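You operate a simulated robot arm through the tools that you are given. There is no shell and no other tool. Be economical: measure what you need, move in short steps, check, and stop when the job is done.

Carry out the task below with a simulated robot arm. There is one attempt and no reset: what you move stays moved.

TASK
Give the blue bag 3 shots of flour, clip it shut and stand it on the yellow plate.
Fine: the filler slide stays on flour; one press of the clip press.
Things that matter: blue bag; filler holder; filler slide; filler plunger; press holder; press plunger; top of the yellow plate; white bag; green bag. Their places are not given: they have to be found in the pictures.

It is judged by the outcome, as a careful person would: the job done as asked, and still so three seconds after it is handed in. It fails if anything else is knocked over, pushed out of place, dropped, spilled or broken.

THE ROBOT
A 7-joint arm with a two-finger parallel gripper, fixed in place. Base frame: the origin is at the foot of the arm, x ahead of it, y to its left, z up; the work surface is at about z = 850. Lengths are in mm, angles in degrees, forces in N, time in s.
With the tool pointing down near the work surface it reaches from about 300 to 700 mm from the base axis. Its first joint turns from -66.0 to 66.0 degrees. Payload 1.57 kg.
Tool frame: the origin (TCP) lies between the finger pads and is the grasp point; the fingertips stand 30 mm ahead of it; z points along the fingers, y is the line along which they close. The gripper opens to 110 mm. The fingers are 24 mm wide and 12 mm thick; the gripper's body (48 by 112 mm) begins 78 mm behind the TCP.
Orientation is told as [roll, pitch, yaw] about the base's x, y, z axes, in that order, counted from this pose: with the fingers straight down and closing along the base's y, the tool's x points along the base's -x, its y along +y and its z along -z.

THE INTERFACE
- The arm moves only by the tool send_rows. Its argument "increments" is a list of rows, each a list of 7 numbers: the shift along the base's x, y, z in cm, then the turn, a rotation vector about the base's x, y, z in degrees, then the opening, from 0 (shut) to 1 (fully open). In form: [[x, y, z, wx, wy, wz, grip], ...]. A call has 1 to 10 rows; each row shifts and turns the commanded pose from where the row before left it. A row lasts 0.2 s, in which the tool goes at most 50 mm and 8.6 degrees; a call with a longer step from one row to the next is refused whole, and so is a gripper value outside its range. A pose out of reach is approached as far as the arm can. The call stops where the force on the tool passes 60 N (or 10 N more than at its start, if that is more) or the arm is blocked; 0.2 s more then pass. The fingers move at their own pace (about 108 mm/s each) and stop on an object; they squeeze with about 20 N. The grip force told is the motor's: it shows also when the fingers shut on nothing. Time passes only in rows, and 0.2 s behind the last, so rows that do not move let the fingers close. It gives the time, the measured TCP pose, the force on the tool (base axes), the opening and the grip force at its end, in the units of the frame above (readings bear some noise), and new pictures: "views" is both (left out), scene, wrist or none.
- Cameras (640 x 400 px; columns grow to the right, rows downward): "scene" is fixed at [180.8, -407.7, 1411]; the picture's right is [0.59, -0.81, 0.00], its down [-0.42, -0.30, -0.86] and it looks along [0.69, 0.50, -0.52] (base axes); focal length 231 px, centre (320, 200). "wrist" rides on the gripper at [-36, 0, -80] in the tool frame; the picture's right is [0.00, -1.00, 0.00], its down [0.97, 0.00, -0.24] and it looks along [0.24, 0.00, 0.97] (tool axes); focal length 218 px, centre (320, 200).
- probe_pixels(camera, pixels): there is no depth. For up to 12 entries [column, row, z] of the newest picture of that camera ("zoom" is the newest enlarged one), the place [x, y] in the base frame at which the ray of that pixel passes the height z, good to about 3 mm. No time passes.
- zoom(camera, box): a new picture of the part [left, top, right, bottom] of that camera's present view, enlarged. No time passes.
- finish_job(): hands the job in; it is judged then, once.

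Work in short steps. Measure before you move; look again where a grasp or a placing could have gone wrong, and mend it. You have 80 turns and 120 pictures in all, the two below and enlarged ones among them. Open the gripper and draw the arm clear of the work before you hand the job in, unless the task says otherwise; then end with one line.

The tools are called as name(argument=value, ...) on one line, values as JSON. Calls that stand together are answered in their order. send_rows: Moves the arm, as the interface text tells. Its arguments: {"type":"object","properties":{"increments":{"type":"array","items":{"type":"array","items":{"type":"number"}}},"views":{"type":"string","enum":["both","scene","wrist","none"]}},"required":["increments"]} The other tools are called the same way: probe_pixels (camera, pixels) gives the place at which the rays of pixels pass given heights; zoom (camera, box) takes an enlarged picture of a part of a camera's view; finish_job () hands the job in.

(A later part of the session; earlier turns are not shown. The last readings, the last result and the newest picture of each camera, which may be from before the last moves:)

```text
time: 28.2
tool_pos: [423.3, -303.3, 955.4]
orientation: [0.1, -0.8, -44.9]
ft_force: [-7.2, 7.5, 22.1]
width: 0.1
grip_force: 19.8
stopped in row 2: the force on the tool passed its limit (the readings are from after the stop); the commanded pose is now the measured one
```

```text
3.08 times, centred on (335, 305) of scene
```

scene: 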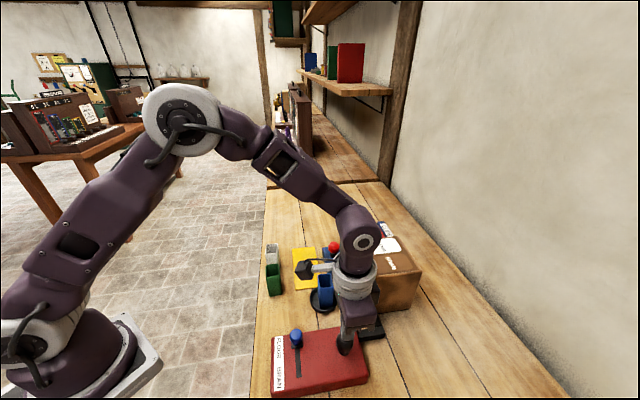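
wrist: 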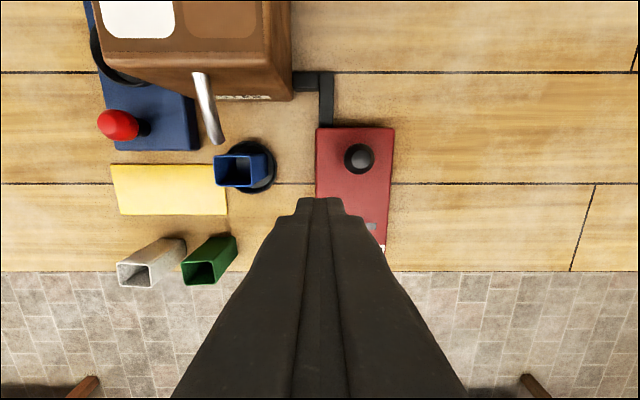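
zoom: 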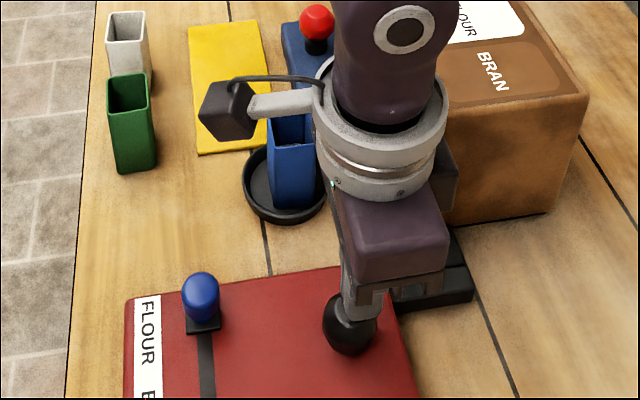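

The tip is slipping toward the back of the round knob. Back off, rise and inspect the level.

send_rows(increments=[[0, 0, 0.5, 0, 0, 0, 0], [0, 0, 0.8, 0, 0, 0, 0], [0, 0, 4, 0, 0, 0, 0], [0, 0, 4, 0, 0, 0, 0], [0.5, 2, 4, 0, 0, 0, 0], [1, 3, 2, 0, 0, 0, 0], [0, 0, 0, 0, 0, 0, 0]], views="wrist")

zoom(camera="wrist", box=[205, 130, 285, 200])

zoom(camera="wrist", box=[300, 100, 420, 200])

```text
time: 29.8
tool_pos: [440.2, -253.3, 1106.2]
orientation: [0.1, -0.9, -45.0]
ft_force: [-0.1, 0.6, 0.1]
width: 0.0
grip_force: 20.0
```

wrist: 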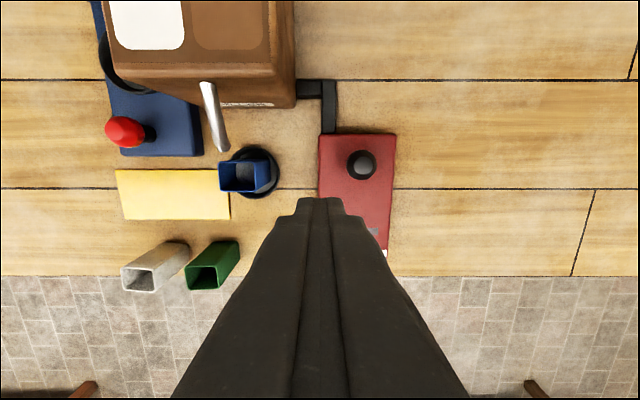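

```text
5.71 times, centred on (245, 165) of wrist
```

zoom: 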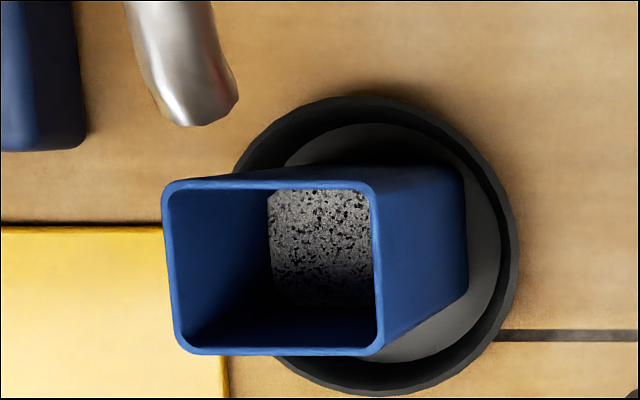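

```text
4.00 times, centred on (360, 150) of wrist
```

zoom: 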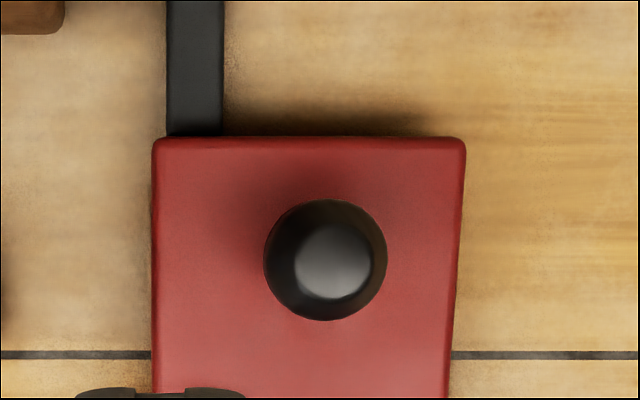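

Level rose by about the same amount again, so that's two shots. I'll re-measure the knob centre before press 3.

probe_pixels(camera="zoom", pixels=[[326, 260, 910], [326, 260, 920], [326, 260, 930], [335, 262, 930]])

zoom(camera="scene", box=[310, 310, 380, 370])

```text
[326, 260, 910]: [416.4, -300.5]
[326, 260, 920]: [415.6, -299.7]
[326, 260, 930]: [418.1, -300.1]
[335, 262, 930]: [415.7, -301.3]
```

```text
6.67 times, centred on (345, 340) of scene
```

zoom: 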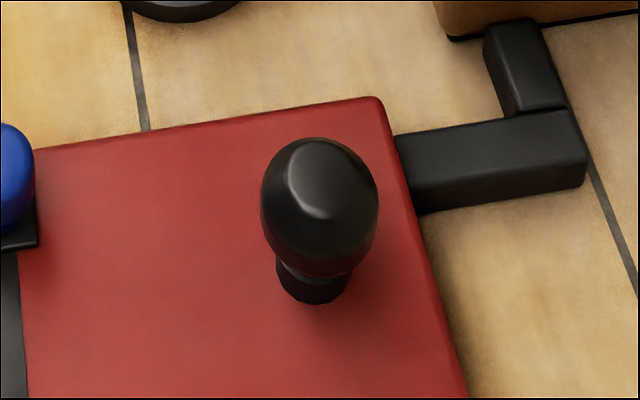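

Knob centre is about (417.5,-300); I was ~4 mm off. Go back over it, correcting the small tilt.

send_rows(increments=[[-1.1, -2.3, -2.5, 0, 0.9, 0, 0], [-1.17, -2.3, -2.5, 0, 0, 0, 0], [0, 0, -4, 0, 0, 0, 0], [0, 0, -3.5, 0, 0, 0, 0], [0, 0, -1.2, 0, 0, 0, 0], [0, 0, 0, 0, 0, 0, 0]], views="none")

```text
time: 31.2
tool_pos: [417.2, -301.2, 970.2]
orientation: [-0.6, -0.3, -44.8]
ft_force: [0.3, -0.1, 1.2]
width: 0.1
grip_force: 19.6
```

send_rows(increments=[[0, 0.1, -0.5, 0.5, 0, 0, 0], [0, 0, -0.4, 0, 0, 0, 0], [0, 0, -0.3, 0, 0, 0, 0], [0, 0, -0.3, 0, 0, 0, 0], [0, 0, 0, 0, 0, 0, 0]], views="none")

```text
time: 32.4
tool_pos: [417.3, -299.0, 957.1]
orientation: [-0.2, 0.0, -45.0]
ft_force: [5.2, -1.9, 14.1]
width: 0.0
grip_force: 19.9
```

send_rows(increments=[[0, 0, -0.3, 0, 0, 0, 0], [0, 0, -0.3, 0, 0, 0, 0], [0, 0, 0, 0, 0, 0, 0]], views="none")

```text
time: 33.2
tool_pos: [417.6, -301.5, 955.9]
orientation: [-0.2, -0.8, -44.9]
ft_force: [-12.8, 22.2, 144.1]
width: 0.0
grip_force: 19.9
stopped in row 3: the force on the tool passed its limit (the readings are from after the stop); the commanded pose is now the measured one
```

Firm stop reached at 956. Release, rise and inspect.

send_rows(increments=[[0, 0, 0.5, 0, 0, 0, 0], [0, 0, 0.8, 0, 0, 0, 0], [0, 0, 4, 0, 0.8, 0, 0], [0, 0, 4, 0, 0, 0, 0], [0.8, 2, 4, 0, 0, 0, 0], [1.4, 3, 2, 0, 0, 0, 0], [0, 0, 0, 0, 0, 0, 0]], views="wrist")

zoom(camera="wrist", box=[205, 130, 285, 200])

zoom(camera="scene", box=[260, 230, 400, 390])

```text
time: 34.8
tool_pos: [437.5, -249.4, 1103.9]
orientation: [-0.8, 0.5, -44.9]
ft_force: [0.3, -0.7, 0.8]
width: 0.1
grip_force: 20.2
```

wrist: 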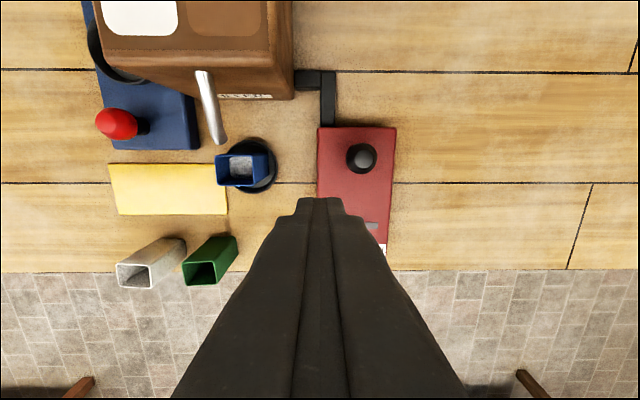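

```text
5.71 times, centred on (245, 165) of wrist
```

zoom: 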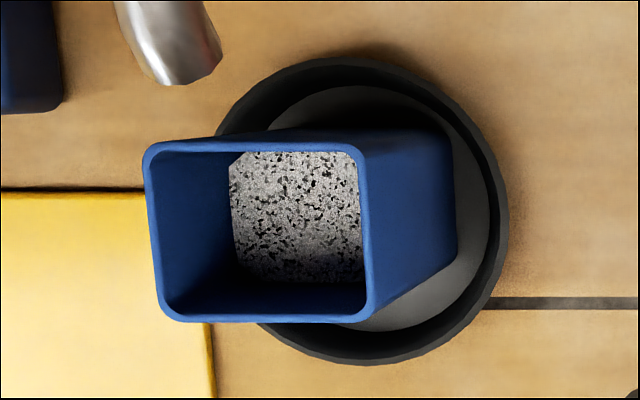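

```text
2.50 times, centred on (330, 310) of scene
```

zoom: 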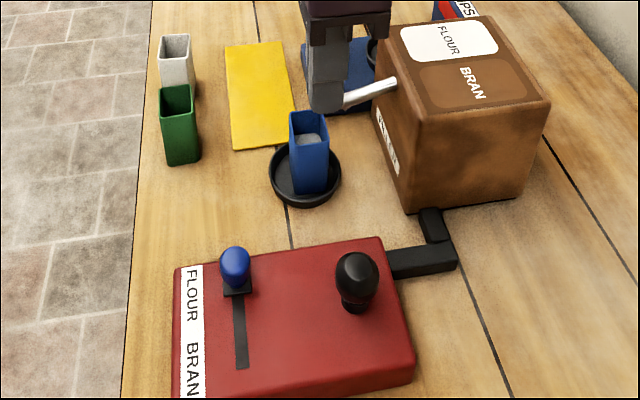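

Level rose again by the same increment: three shots. Now survey the press with the gripper above it, correcting tilt, to measure its holder and test reach.

send_rows(increments=[[3, 3, 0, 0.8, -0.5, 0, 0.6], [3, 3, 0, 0, 0, 0, 0.6], [4, 2, 0, 0, 0, 0, 0.6], [4, 0, 0, 0, 0, 0, 0.6], [4, 0, 0, 0, 0, 0, 0.6], [4, 0, -1, 0, 0, 0, 0.6], [1.5, 0, -1, 0, 0, 0, 0.6], [0, 0, 0, 0, 0, 0, 0.6]])

```text
time: 36.6
tool_pos: [629.6, -165.0, 1096.6]
orientation: [0.1, 0.6, -44.8]
ft_force: [0.5, -1.3, -0.2]
width: 66.1
grip_force: 0.0
out of reach, approached as far as the arm can: row 6, 7
```

scene: 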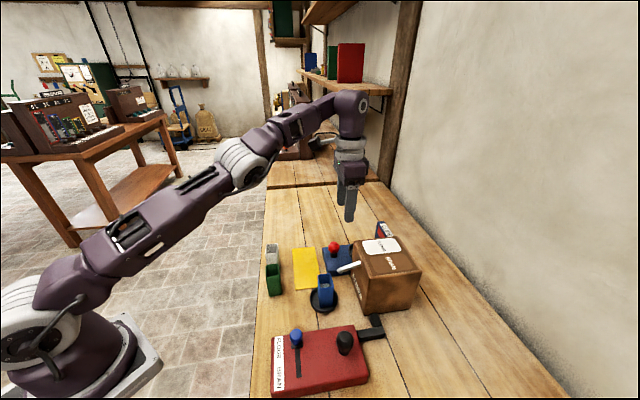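
wrist: 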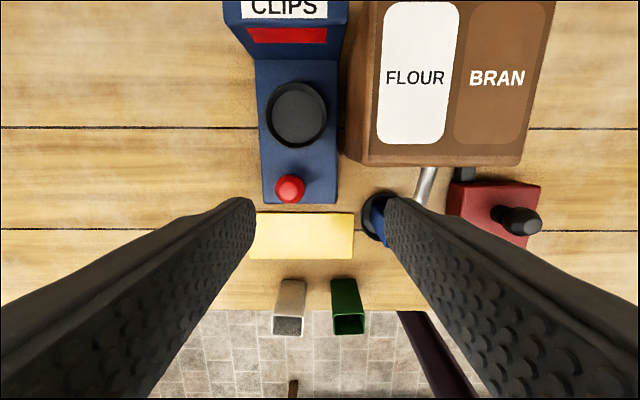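

Reach at this height ends near r=650. Measure the press dish and plunger from here.

probe_pixels(camera="wrist", pixels=[[297, 112, 880], [297, 114, 890], [297, 114, 900], [265, 114, 890], [328, 114, 890], [290, 187, 925], [290, 187, 935], [263, 62, 880], [336, 62, 880], [338, 203, 880], [356, 160, 1010], [300, 236, 857]])

zoom(camera="wrist", box=[220, 0, 400, 220])

zoom(camera="scene", box=[290, 200, 400, 320])

```text
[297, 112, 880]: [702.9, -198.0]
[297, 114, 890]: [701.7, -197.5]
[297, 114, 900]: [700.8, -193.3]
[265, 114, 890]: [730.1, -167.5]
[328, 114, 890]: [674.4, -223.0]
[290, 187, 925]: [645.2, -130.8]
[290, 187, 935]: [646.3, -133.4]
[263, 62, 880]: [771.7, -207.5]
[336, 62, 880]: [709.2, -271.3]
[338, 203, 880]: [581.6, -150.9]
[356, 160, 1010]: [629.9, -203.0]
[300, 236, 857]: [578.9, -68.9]
```

```text
1.82 times, centred on (310, 110) of wrist
```

zoom: 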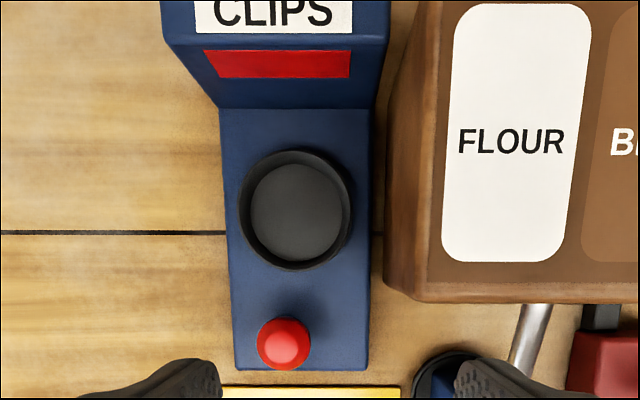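

```text
3.33 times, centred on (345, 260) of scene
```

zoom: 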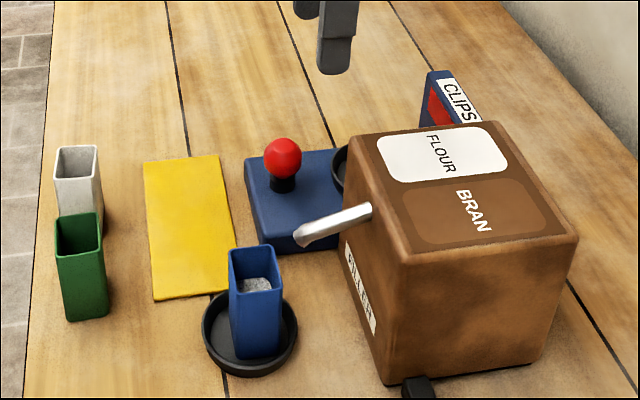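

The press dish centre is about (702,-197), r≈729, beyond straight-down reach. I'll test a tool tilt of ~20° about the closing axis (fingers leaning outward), empty, above the press.

send_rows(increments=[[0, 0, -1.5, -4.7, -4.7, 0, 0.6], [0, 0, -1.5, -4.7, -4.7, 0, 0.6], [0, 0, -1.5, -4.7, -4.7, 0, 0.6], [0, 0, 0, 0, 0, 0, 0.6]], views="wrist")

```text
time: 37.6
tool_pos: [629.7, -165.5, 1049.0]
orientation: [0.1, -19.4, -45.0]
ft_force: [0.2, 0.8, 0.2]
width: 66.0
grip_force: 0.1
```

wrist: 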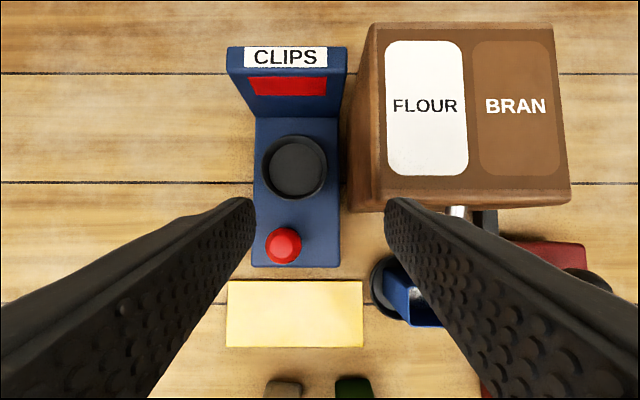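

send_rows(increments=[[2.4, -1.05, -1, 0, 0, 0, 0.6], [2.4, -1.05, -1, 0, 0, 0, 0.6], [2.4, -1.05, -1, 0, 0, 0, 0.6], [0, 0, 0, 0, 0, 0, 0.6]], views="both")

```text
time: 38.6
tool_pos: [702.0, -195.7, 1020.3]
orientation: [0.1, -19.3, -44.9]
ft_force: [-0.2, -0.3, 0.2]
width: 66.1
grip_force: 0.1
```

scene: 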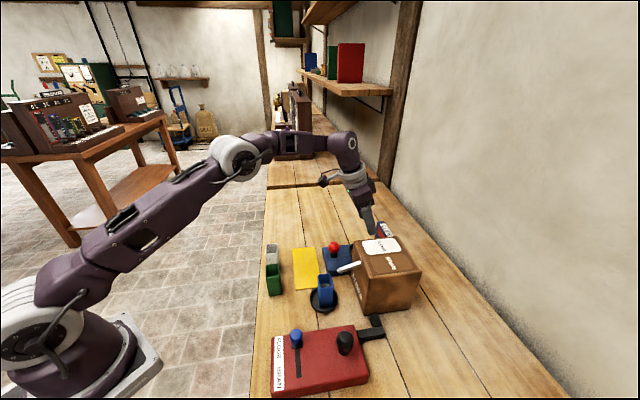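
wrist: 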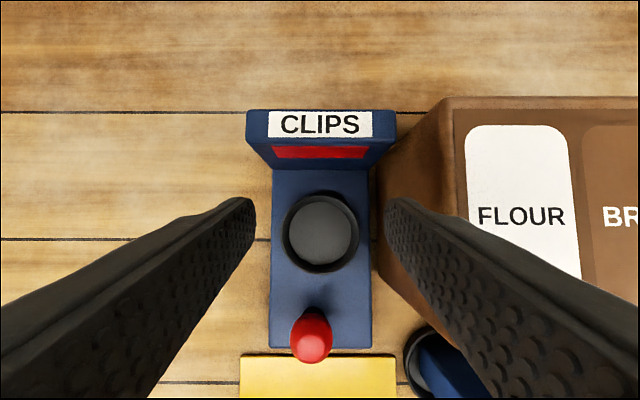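

probe_pixels(camera="wrist", pixels=[[320, 231, 880], [320, 231, 890], [320, 190, 890], [320, 272, 890], [282, 231, 890], [358, 231, 890], [320, 170, 880], [320, 158, 980], [311, 335, 925], [440, 108, 985], [378, 180, 985], [450, 100, 985]])

zoom(camera="wrist", box=[230, 90, 410, 370])

```text
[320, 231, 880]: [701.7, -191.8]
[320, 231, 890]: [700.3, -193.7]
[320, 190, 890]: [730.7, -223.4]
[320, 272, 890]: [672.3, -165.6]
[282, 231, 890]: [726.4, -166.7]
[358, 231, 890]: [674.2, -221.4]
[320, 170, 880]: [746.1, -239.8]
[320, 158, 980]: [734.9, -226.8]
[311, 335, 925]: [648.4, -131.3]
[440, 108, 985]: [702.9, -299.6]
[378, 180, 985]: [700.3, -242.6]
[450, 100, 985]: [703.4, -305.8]
```

```text
1.43 times, centred on (320, 230) of wrist
```

zoom: 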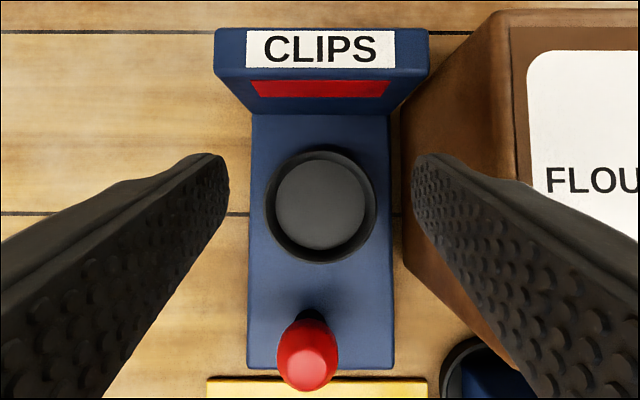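

Tilted reach works; dish centre ≈(701.5,-195). Now go back to the bag with this same tilt so it stays upright when placed: retreat forward, then sideways over the filler dish.

send_rows(increments=[[-3.2, 3.2, 1, 0, 0, 0, 0.6], [-3.2, 3.2, 0, 0, 0, 0, 0.6], [-3.1, 3.0, 0, 0, 0, 0, 0.6], [-3.2, -2.9, 0, 0, 0, 0, 0.6], [-3.2, -2.9, 0, 0, 0, 0, 0.6], [-3.2, -2.7, 0, 0, 0, 0, 0.6], [0, 0, 0, 0, 0, 0, 0.6]])

```text
time: 40.2
tool_pos: [513.0, -187.6, 1029.2]
orientation: [0.1, -19.3, -44.8]
ft_force: [-0.2, 0.6, 0.4]
width: 65.9
grip_force: 0.1
```

scene: 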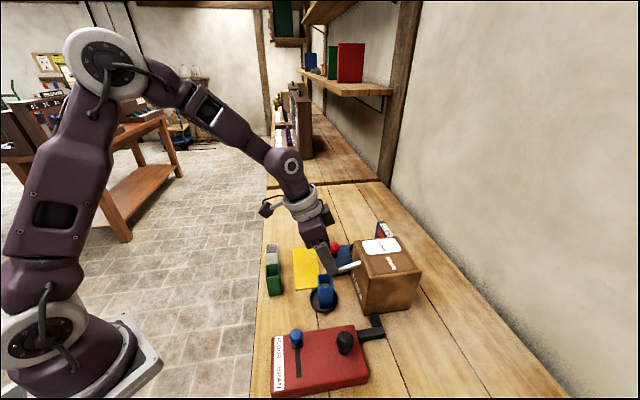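
wrist: 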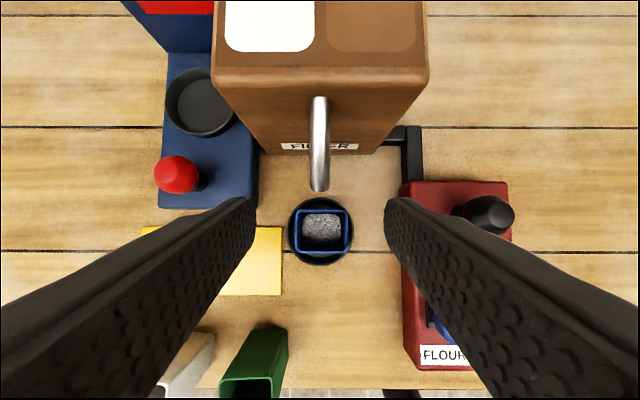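

probe_pixels(camera="wrist", pixels=[[323, 231, 933], [297, 231, 933], [350, 231, 933], [323, 208, 933], [323, 253, 933]])

zoom(camera="wrist", box=[270, 180, 370, 270])

```text
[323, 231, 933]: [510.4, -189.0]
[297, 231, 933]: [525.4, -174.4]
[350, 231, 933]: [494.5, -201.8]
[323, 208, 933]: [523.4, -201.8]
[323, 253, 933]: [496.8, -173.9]
```

```text
4.44 times, centred on (320, 225) of wrist
```

zoom: 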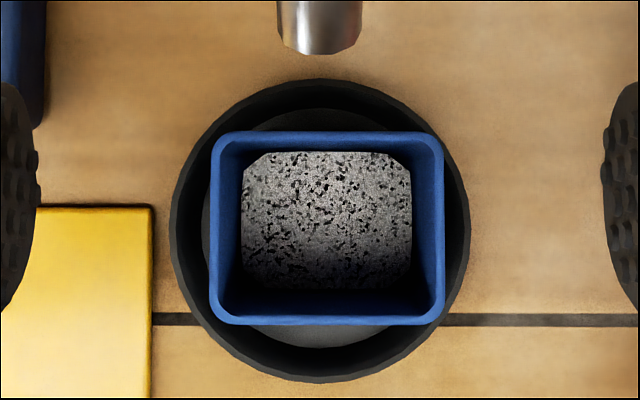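

Bag centre is (510,-188), no spill. Descend to TCP z≈923 and grip.

send_rows(increments=[[-0.2, 0, -3.5, 0, 0, 0, 0.6], [0, 0, -3.5, 0, 0, 0, 0.6], [0, 0, -2, 0, 0, 0, 0.6], [0, 0, -1.5, 0, 0, 0, 0.6], [0, 0, 0, 0, 0, 0, 0.6], [0, 0, 0, 0, 0, 0, 0.45], [0, 0, 0, 0, 0, 0, 0.3], [0, 0, 0, 0, 0, 0, 0.3]])

zoom(camera="scene", box=[270, 200, 390, 330])

```text
time: 42.0
tool_pos: [510.1, -187.8, 926.7]
orientation: [0.1, -19.3, -44.8]
ft_force: [1.7, -0.2, -0.2]
width: 43.7
grip_force: 19.5
```

scene: 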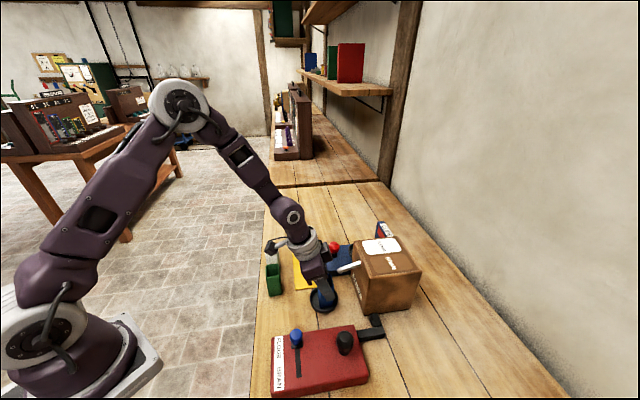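
wrist: 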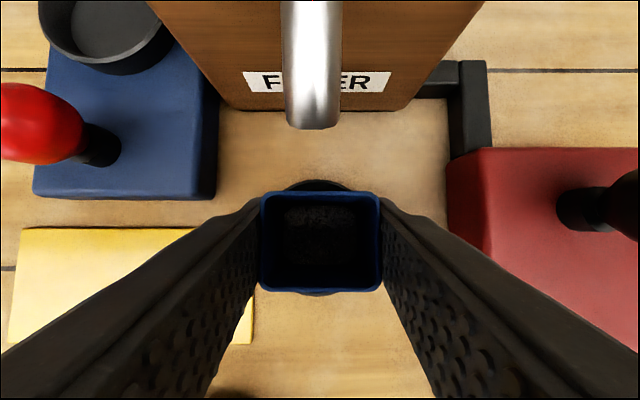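

```text
3.08 times, centred on (330, 265) of scene
```

zoom: 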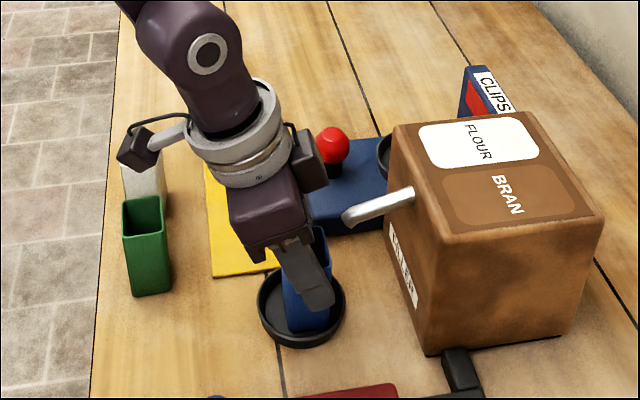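

Bag held (43.7 mm). Lift, pull forward from the spout, and shift left at height toward the press.

send_rows(increments=[[0, 0, 1.5, 0, 0, 0, 0.3], [0, 0, 2, 0, 0, 0, 0.3], [-1, 1, 2.5, 0, 0, 0, 0.3], [-1, 1, 2.5, 0, 0, 0, 0.3], [2.2, 2.2, 1.2, 0, 0, 0, 0.3], [2.3, 2.3, 0, 0, 0, 0, 0.3], [2.3, 2.3, 0, 0, 0, 0, 0.3], [2.3, 2.3, 0, 0, 0, 0, 0.3], [0, 0, 0, 0, 0, 0, 0.3]])

```text
time: 44.0
tool_pos: [582.1, -76.8, 1023.6]
orientation: [0.1, -19.3, -44.8]
ft_force: [-0.5, -0.2, -1.4]
width: 43.8
grip_force: 19.7
```

scene: 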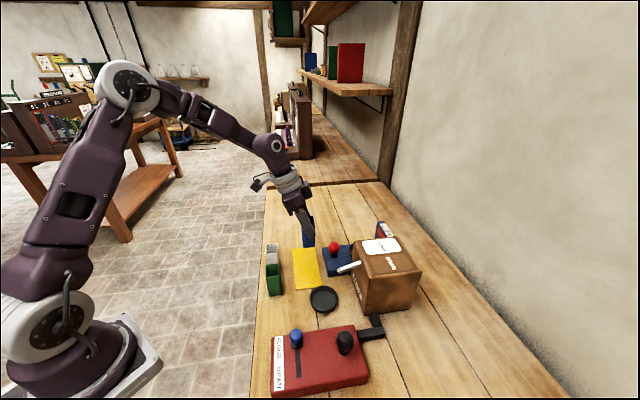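
wrist: 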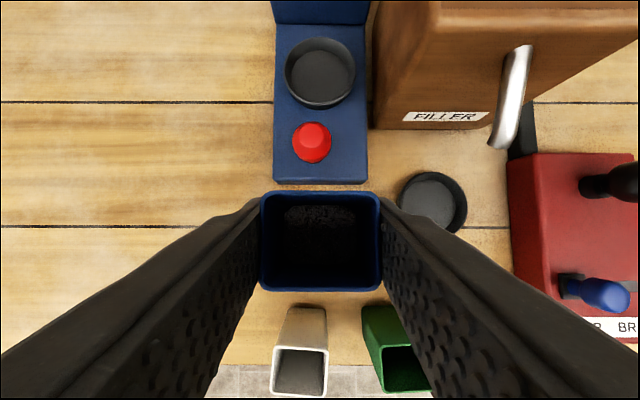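

probe_pixels(camera="wrist", pixels=[[285, 70, 892], [356, 70, 892], [320, 38, 892], [320, 109, 892], [312, 140, 930]])

send_rows(increments=[[2.4, -2.37, 0.2, 0, 0, 0, 0.3], [2.4, -2.37, 0, 0, 0, 0, 0.3], [2.4, -2.37, 0, 0, 0, 0, 0.3], [2.4, -2.37, 0, 0, 0, 0, 0.3], [2.3, -2.34, 0, 0, 0, 0, 0.3], [0, 0, 0, 0, 0, 0, 0.3]])

```text
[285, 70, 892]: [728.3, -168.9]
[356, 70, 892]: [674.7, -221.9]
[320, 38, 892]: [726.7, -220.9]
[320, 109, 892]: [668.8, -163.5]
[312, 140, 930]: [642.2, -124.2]
```

```text
time: 45.4
tool_pos: [699.0, -195.0, 1026.9]
orientation: [0.1, -19.3, -45.0]
ft_force: [-0.2, 0.6, -0.8]
width: 43.8
grip_force: 20.1
```

scene: 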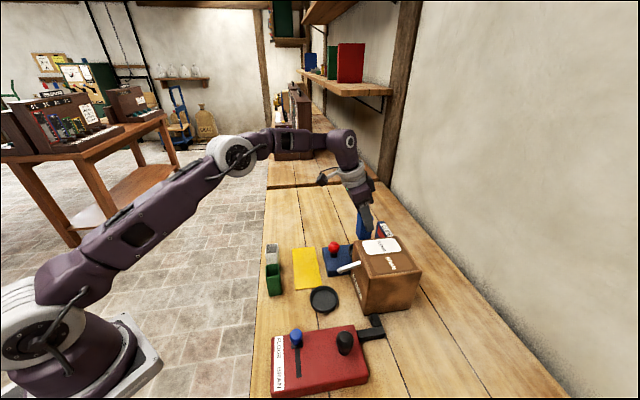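
wrist: 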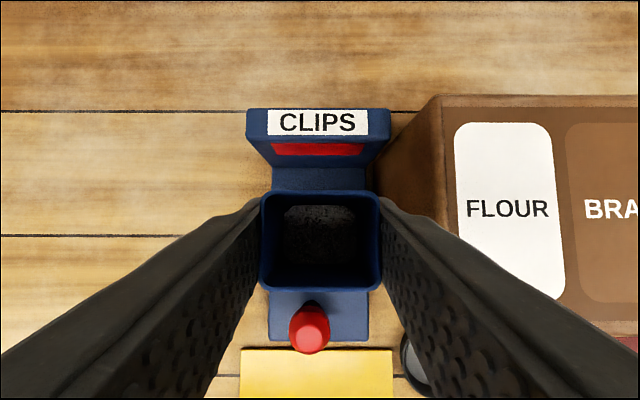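

Centred above the press dish. Lower in steps, then feel for contact.

send_rows(increments=[[0.1, 0.1, -2, 0, 0, 0, 0.3], [0, 0, -2, 0, 0, 0, 0.3], [0, 0, -1, 0, 0, 0, 0.3], [0, 0, 0, 0, 0, 0, 0.3]])

zoom(camera="scene", box=[300, 170, 420, 290])

```text
time: 46.4
tool_pos: [698.1, -194.5, 975.2]
orientation: [0.1, -19.2, -44.9]
ft_force: [0.3, 1.2, -0.1]
width: 43.7
grip_force: 19.6
```

scene: 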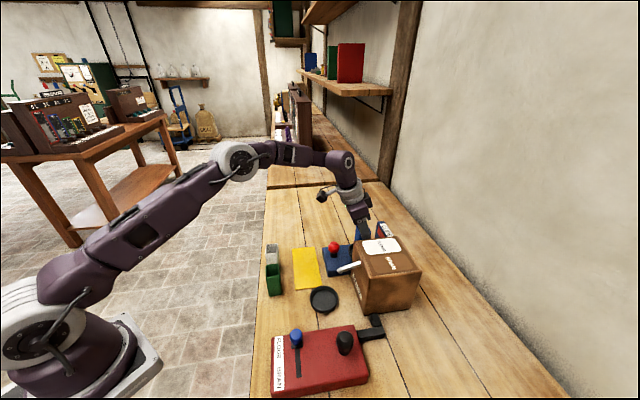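
wrist: 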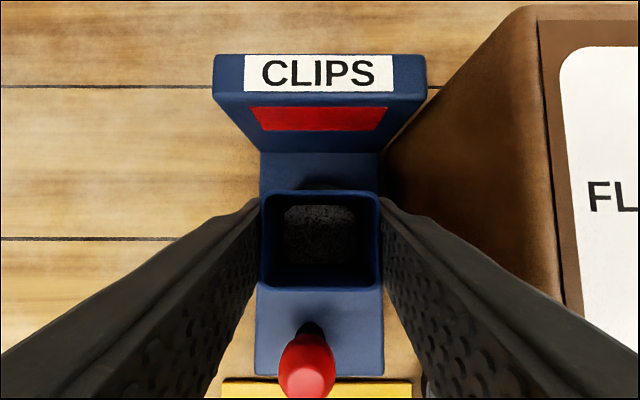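

```text
3.33 times, centred on (360, 230) of scene
```

zoom: 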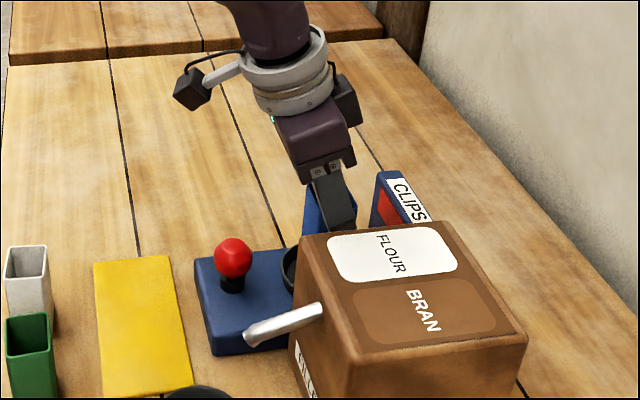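

send_rows(increments=[[0.25, 0.0, -0.4, 0, 0, 0, 0.3], [0, 0, -0.4, 0, 0, 0, 0.3], [0, 0, -0.3, 0, 0, 0, 0.3], [0, 0, 0, 0, 0, 0, 0.3]], views="wrist")

```text
time: 47.4
tool_pos: [701.4, -193.9, 964.9]
orientation: [0.1, -19.3, -44.9]
ft_force: [0.4, 0.1, -2.2]
width: 44.1
grip_force: 20.4
```

wrist: 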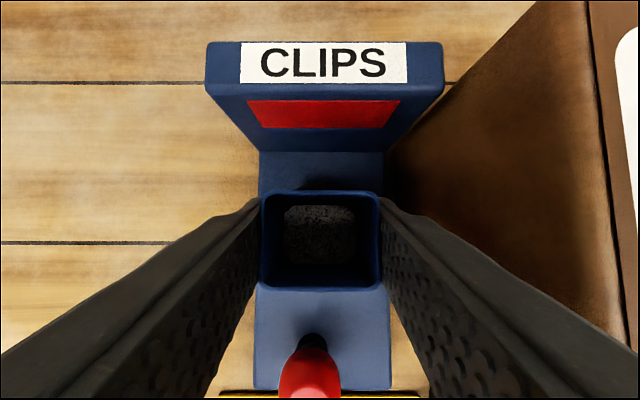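

send_rows(increments=[[0, 0, -0.2, 0, 0, 0, 0.3], [0, 0, -0.2, 0, 0, 0, 0.3], [0, 0, -0.2, 0, 0, 0, 0.3], [0, 0, 0, 0, 0, 0, 0.3]], views="none")

```text
time: 48.4
tool_pos: [701.6, -194.0, 957.7]
orientation: [0.0, -19.3, -44.9]
ft_force: [-1.7, -0.2, 0.1]
width: 43.6
grip_force: 20.1
```

send_rows(increments=[[0, 0, -0.15, 0, 0, 0, 0.3], [0, 0, -0.15, 0, 0, 0, 0.3], [0, 0, -0.1, 0, 0, 0, 0.3], [0, 0, 0, 0, 0, 0, 0.3]], views="none")

```text
time: 49.4
tool_pos: [701.5, -194.6, 955.3]
orientation: [0.2, -19.6, -44.9]
ft_force: [-8.1, 1.7, 16.8]
width: 43.8
grip_force: 20.0
```

Contact at 955 as expected. Release, rise straight up and inspect.

send_rows(increments=[[0, 0, 0.1, 0, 0, 0, 0.42], [0, 0, 0, 0, 0, 0, 0.52], [0, 0, 0, 0, 0, 0, 0.52], [0, 0, 2, 0, 0, 0, 0.52], [0, 0, 3, 0, 0, 0, 0.52], [-2, 2, 3, 0, 0, 0, 0.52], [-3, 3, 0, 0, 0, 0, 0.52], [0, 0, 0, 0, 0, 0, 0.52]])

zoom(camera="wrist", box=[220, 0, 420, 220])

```text
time: 51.2
tool_pos: [652.6, -142.2, 1034.1]
orientation: [0.0, -19.5, -45.0]
ft_force: [0.0, 1.0, 0.3]
width: 57.4
grip_force: 0.1
```

scene: 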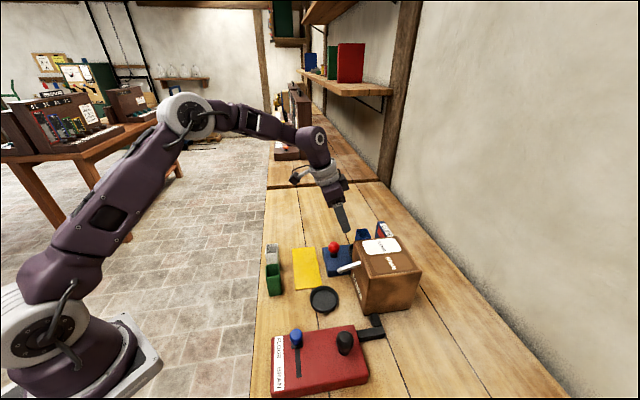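
wrist: 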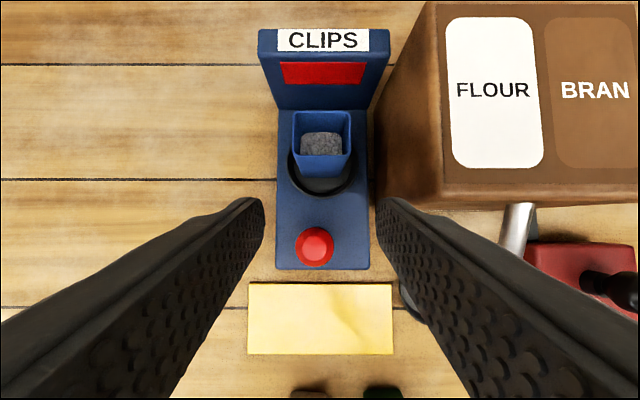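

```text
1.82 times, centred on (320, 110) of wrist
```

zoom: 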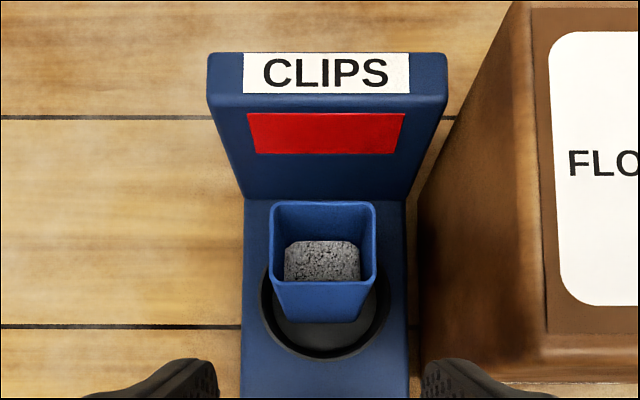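

The bag stands in the press holder. Now measure the red plunger and bring the tool upright, fingers shut, above it.

probe_pixels(camera="wrist", pixels=[[314, 246, 915], [314, 246, 925], [314, 246, 935]])

send_rows(increments=[[-0.6, 0.6, 0, 4.6, 4.6, 0, 0.3], [0, 0.6, 0, 4.6, 4.6, 0, 0], [0, 0, 0, 4.6, 4.6, 0, 0], [0, 0, 0, 0, 0, 0, 0]], views="wrist")

```text
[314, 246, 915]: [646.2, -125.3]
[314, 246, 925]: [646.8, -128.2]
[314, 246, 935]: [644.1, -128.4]
```

```text
time: 52.2
tool_pos: [646.6, -131.9, 1034.7]
orientation: [0.1, 0.2, -44.9]
ft_force: [0.1, 0.3, 0.4]
width: 0.1
grip_force: 19.9
```

wrist: 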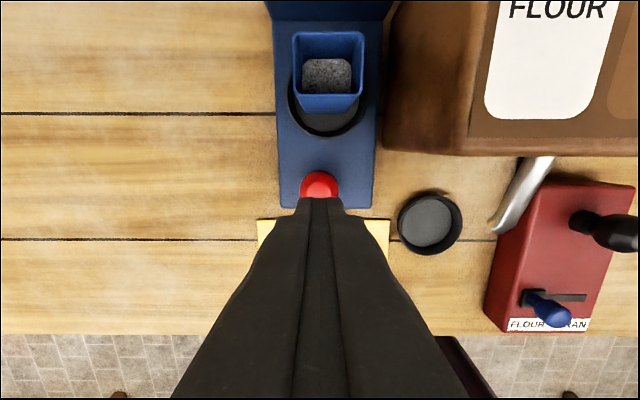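

Nearly centred; shift 2 mm and descend to just above the red knob.

send_rows(increments=[[-0.07, 0.2, -3, 0, 0, 0, 0], [0, 0, -2.2, 0, 0, 0, 0], [0, 0, -0.5, 0, 0, 0, 0], [0, 0, 0, 0, 0, 0, 0]], views="wrist")

zoom(camera="scene", box=[290, 190, 400, 290])

```text
time: 53.2
tool_pos: [644.9, -128.2, 977.0]
orientation: [0.0, 0.2, -44.9]
ft_force: [-1.6, 0.9, 0.1]
width: 0.0
grip_force: 20.0
```

wrist: 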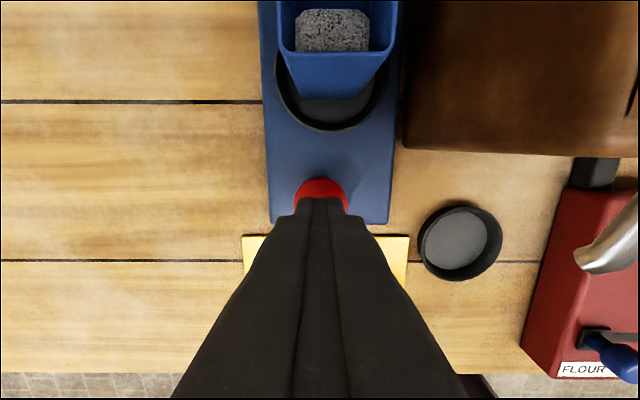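

```text
4.00 times, centred on (345, 240) of scene
```

zoom: 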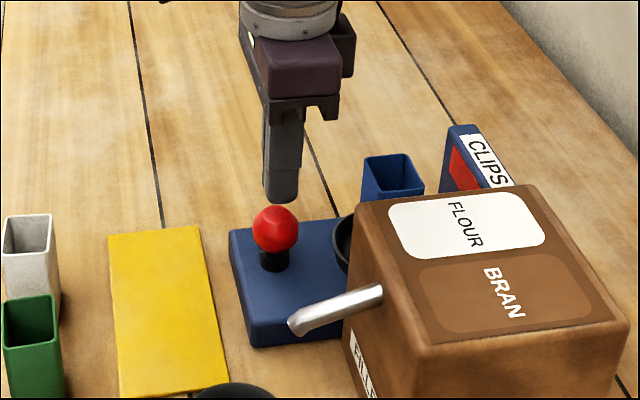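

send_rows(increments=[[-0.1, 0.1, -0.4, 0, 0, 0, 0], [0, 0, -0.4, 0, 0, 0, 0], [0, 0, -0.4, 0, 0, 0, 0], [0, 0, 0, 0, 0, 0, 0]], views="none")

```text
time: 54.2
tool_pos: [644.2, -126.7, 966.1]
orientation: [0.0, 0.2, -44.9]
ft_force: [-1.0, -0.5, 0.5]
width: 0.0
grip_force: 20.1
```

send_rows(increments=[[0, 0, -0.3, 0, 0, 0, 0], [0, 0, -0.3, 0, 0, 0, 0], [0, 0, -0.3, 0, 0, 0, 0], [0, 0, 0, 0, 0, 0, 0]], views="none")

```text
time: 55.2
tool_pos: [645.3, -129.1, 956.4]
orientation: [0.2, 0.1, -44.8]
ft_force: [1.0, 0.4, 1.8]
width: 0.1
grip_force: 20.0
```

send_rows(increments=[[0, 0, -0.2, 0, 0, 0, 0], [0, 0, 0, 0, 0, 0, 0]], views="none")

zoom(camera="scene", box=[300, 210, 380, 280])

```text
time: 55.8
tool_pos: [643.9, -128.4, 954.4]
orientation: [0.1, 0.0, -45.0]
ft_force: [0.3, 1.2, 2.2]
width: 0.0
grip_force: 20.0
```

```text
5.71 times, centred on (340, 245) of scene
```

zoom: 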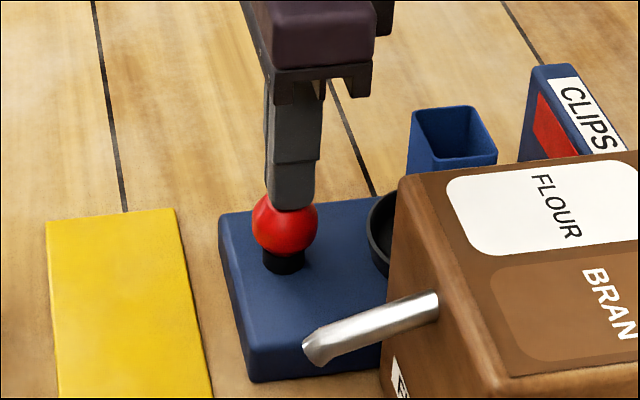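

Now touching the top of the knob. Press on in small steps.

send_rows(increments=[[0, 0, -0.3, 0, 0, 0, 0], [0, 0, -0.3, 0, 0, 0, 0], [0, 0, 0, 0, 0, 0, 0]], views="none")

```text
time: 56.6
tool_pos: [645.6, -128.4, 948.5]
orientation: [0.1, 0.2, -44.9]
ft_force: [-0.2, 1.6, 6.3]
width: 0.1
grip_force: 19.9
```

send_rows(increments=[[0, 0, -0.3, 0, 0, 0, 0], [0, 0, -0.2, 0, 0, 0, 0], [0, 0, 0, 0, 0, 0, 0]], views="none")

zoom(camera="scene", box=[300, 210, 380, 280])

```text
time: 57.4
tool_pos: [644.9, -128.9, 943.8]
orientation: [0.2, -0.1, -44.9]
ft_force: [-3.1, 1.3, 29.9]
width: 0.0
grip_force: 20.6
```

```text
5.71 times, centred on (340, 245) of scene
```

zoom: 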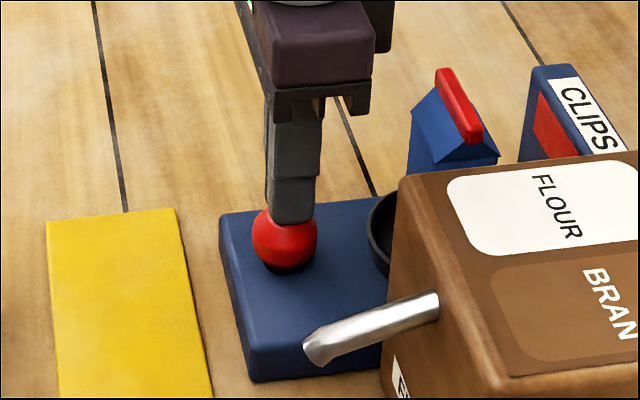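

The bag is clipped (red clip on top). Release the plunger, rise, and tilt the tool back for pick-up with the gripper open.

send_rows(increments=[[0, 0, 1, 0, 0, 0, 0], [0, 0, 3, 0, 0, 0, 0], [0, 0, 4, 0, 0, 0, 0], [0, 0, 3, -4.6, -4.6, 0, 0.3], [0, 0, 0, -4.6, -4.6, 0, 0.6], [0, 0, 0, -4.6, -4.6, 0, 0.6], [0, 0, 0, 0, 0, 0, 0.6]])

zoom(camera="wrist", box=[220, 0, 420, 220])

zoom(camera="scene", box=[310, 190, 410, 280])

```text
time: 59.0
tool_pos: [644.1, -128.3, 1054.3]
orientation: [0.1, -19.4, -45.0]
ft_force: [0.1, -0.1, -0.5]
width: 66.2
grip_force: 0.1
```

scene: 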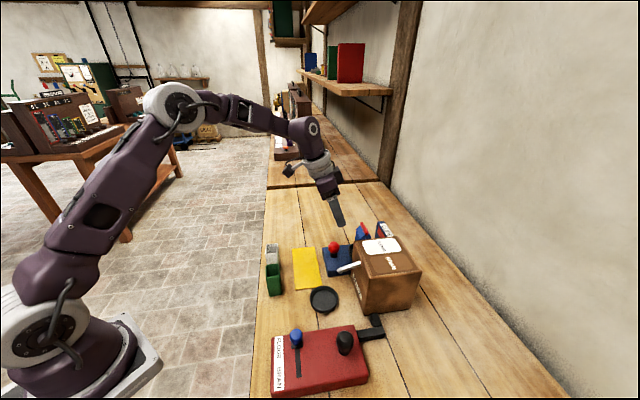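
wrist: 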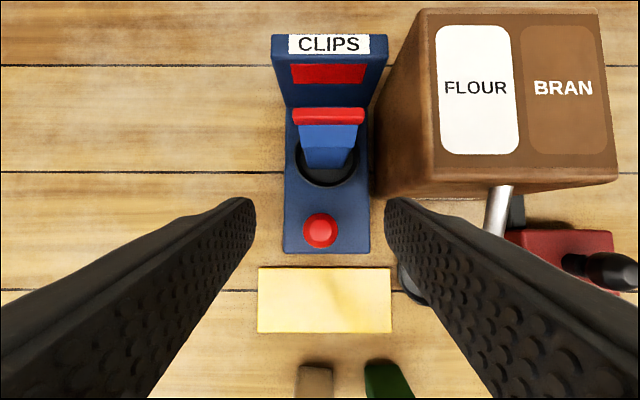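

```text
1.82 times, centred on (320, 110) of wrist
```

zoom: 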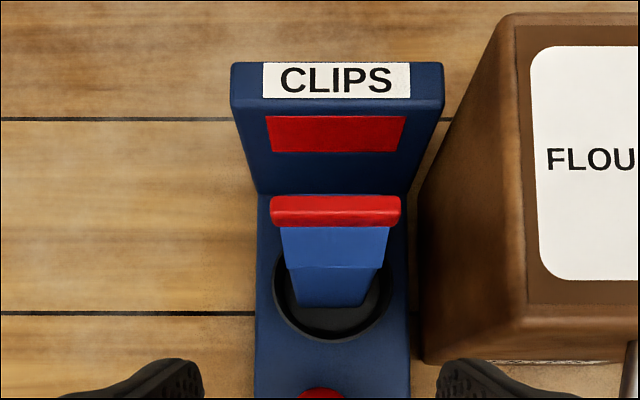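

```text
4.44 times, centred on (360, 235) of scene
```

zoom: 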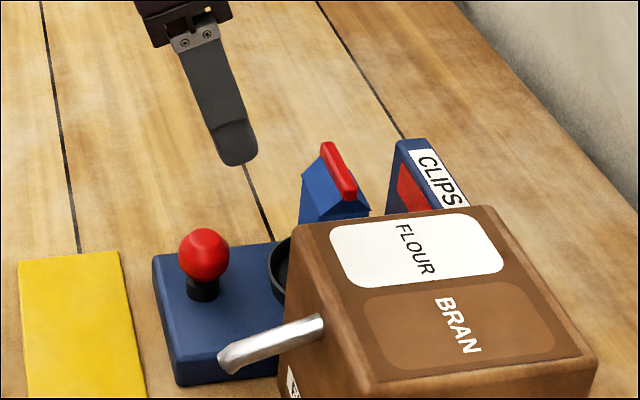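

probe_pixels(camera="wrist", pixels=[[292.5, 116, 985], [364.5, 116, 985], [292.5, 116, 975], [364.5, 116, 975], [328, 116, 980], [300, 146, 945], [354, 146, 945], [302, 168, 887], [352, 168, 887]])

probe_pixels(camera="scene", pixels=[[361.5, 222, 970], [361.5, 222, 985], [361.5, 222, 1000], [369, 234, 970], [369, 234, 985], [357, 236.5, 945], [371, 236.5, 945], [357, 236.5, 935]])

```text
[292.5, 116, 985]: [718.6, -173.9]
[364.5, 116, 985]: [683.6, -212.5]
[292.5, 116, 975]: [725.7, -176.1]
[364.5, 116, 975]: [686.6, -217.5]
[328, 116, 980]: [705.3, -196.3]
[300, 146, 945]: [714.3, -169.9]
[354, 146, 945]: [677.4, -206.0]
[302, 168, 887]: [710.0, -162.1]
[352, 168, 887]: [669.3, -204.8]
```

```text
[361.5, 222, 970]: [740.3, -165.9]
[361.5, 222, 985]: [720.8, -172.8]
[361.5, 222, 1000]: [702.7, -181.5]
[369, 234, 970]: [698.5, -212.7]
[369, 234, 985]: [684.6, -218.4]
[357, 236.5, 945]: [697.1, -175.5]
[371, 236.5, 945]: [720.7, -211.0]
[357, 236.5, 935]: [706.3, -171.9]
```

Clip: 53 mm wide along the closing axis, top z≈985, centre ≈(702,-193.5). I'll approach 9 mm forward of centre so the tilted fingers pass in front of the clip.

send_rows(increments=[[2.6, -2.95, 0, 0, 0, 0, 0.6], [2.55, -2.95, 0, 0, 0, 0, 0.6], [0, 0, -2, 0, 0, 0, 0.6], [0, 0, -1.5, 0, 0, 0, 0.6], [0, 0, 0, 0, 0, 0, 0.6]])

zoom(camera="wrist", box=[220, 120, 420, 260])

```text
time: 60.2
tool_pos: [694.5, -185.4, 1019.2]
orientation: [0.1, -19.5, -44.9]
ft_force: [-0.7, -0.1, 0.4]
width: 65.9
grip_force: 0.1
```

scene: 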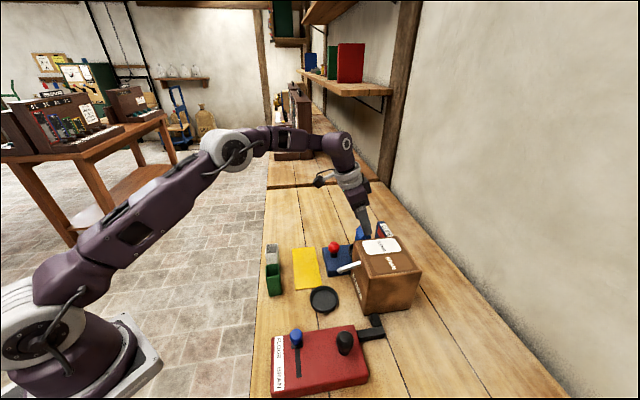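
wrist: 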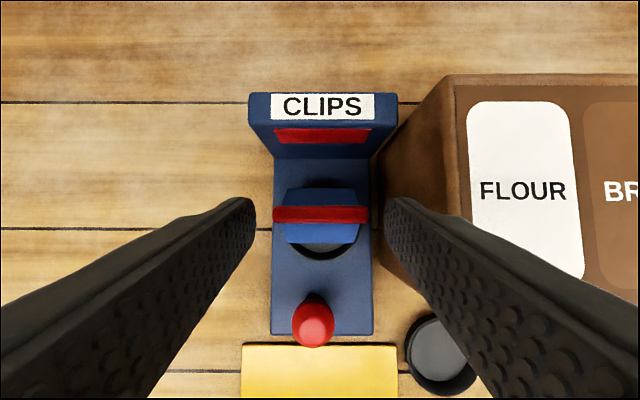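

```text
2.86 times, centred on (320, 190) of wrist
```

zoom: 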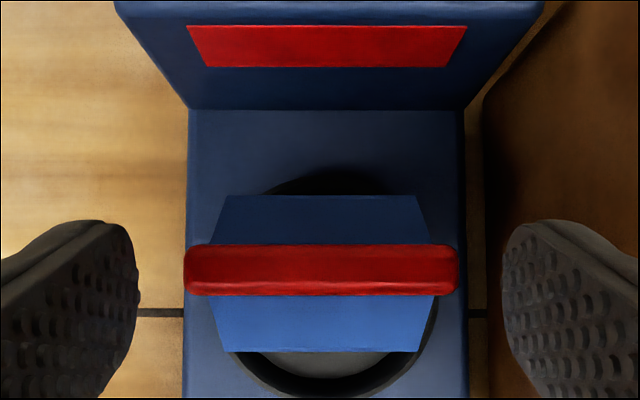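

Centred on the clip. Descend to TCP z≈941.

send_rows(increments=[[0, 0, -2, 0, 0, 0, 0.6], [0, 0, -2, 0, 0, 0, 0.6], [0, 0, -2, 0, 0, 0, 0.6], [0, 0, -1.8, 0, 0, 0, 0.6], [0, 0, 0, 0, 0, 0, 0.6]], views="wrist")

```text
time: 61.4
tool_pos: [695.7, -187.0, 941.0]
orientation: [0.1, -19.2, -44.9]
ft_force: [-0.2, -0.1, 0.3]
width: 66.1
grip_force: 0.1
```

wrist: 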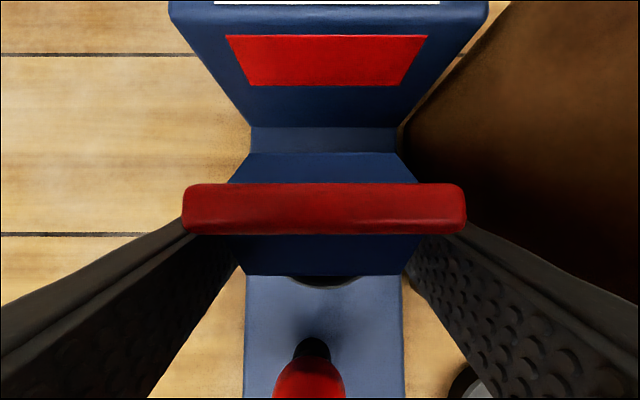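

send_rows(increments=[[0, 0, 0, 0, 0, 0, 0.5], [0, 0, 0, 0, 0, 0, 0.42], [0, 0, 0, 0, 0, 0, 0.3], [0, 0, 0, 0, 0, 0, 0.3]], views="wrist")

zoom(camera="scene", box=[310, 170, 410, 270])

```text
time: 62.4
tool_pos: [695.2, -187.4, 940.3]
orientation: [0.1, -19.4, -44.9]
ft_force: [-3.3, -0.6, 2.3]
width: 43.7
grip_force: 19.9
```

wrist: 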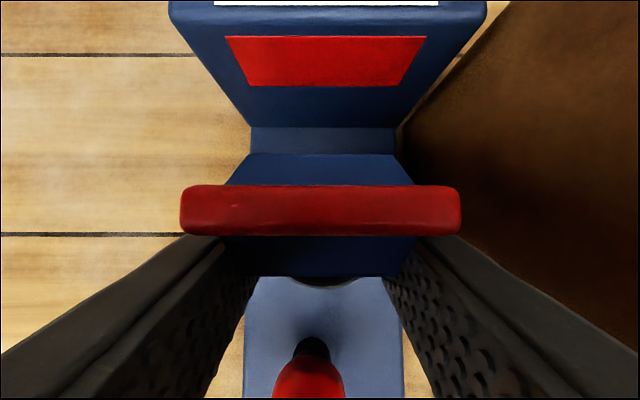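

```text
4.00 times, centred on (360, 220) of scene
```

zoom: 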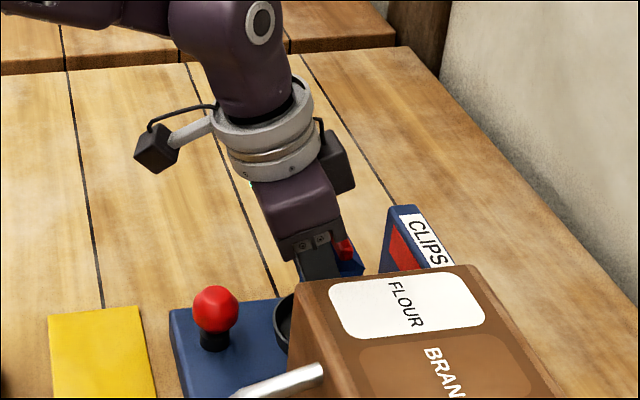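

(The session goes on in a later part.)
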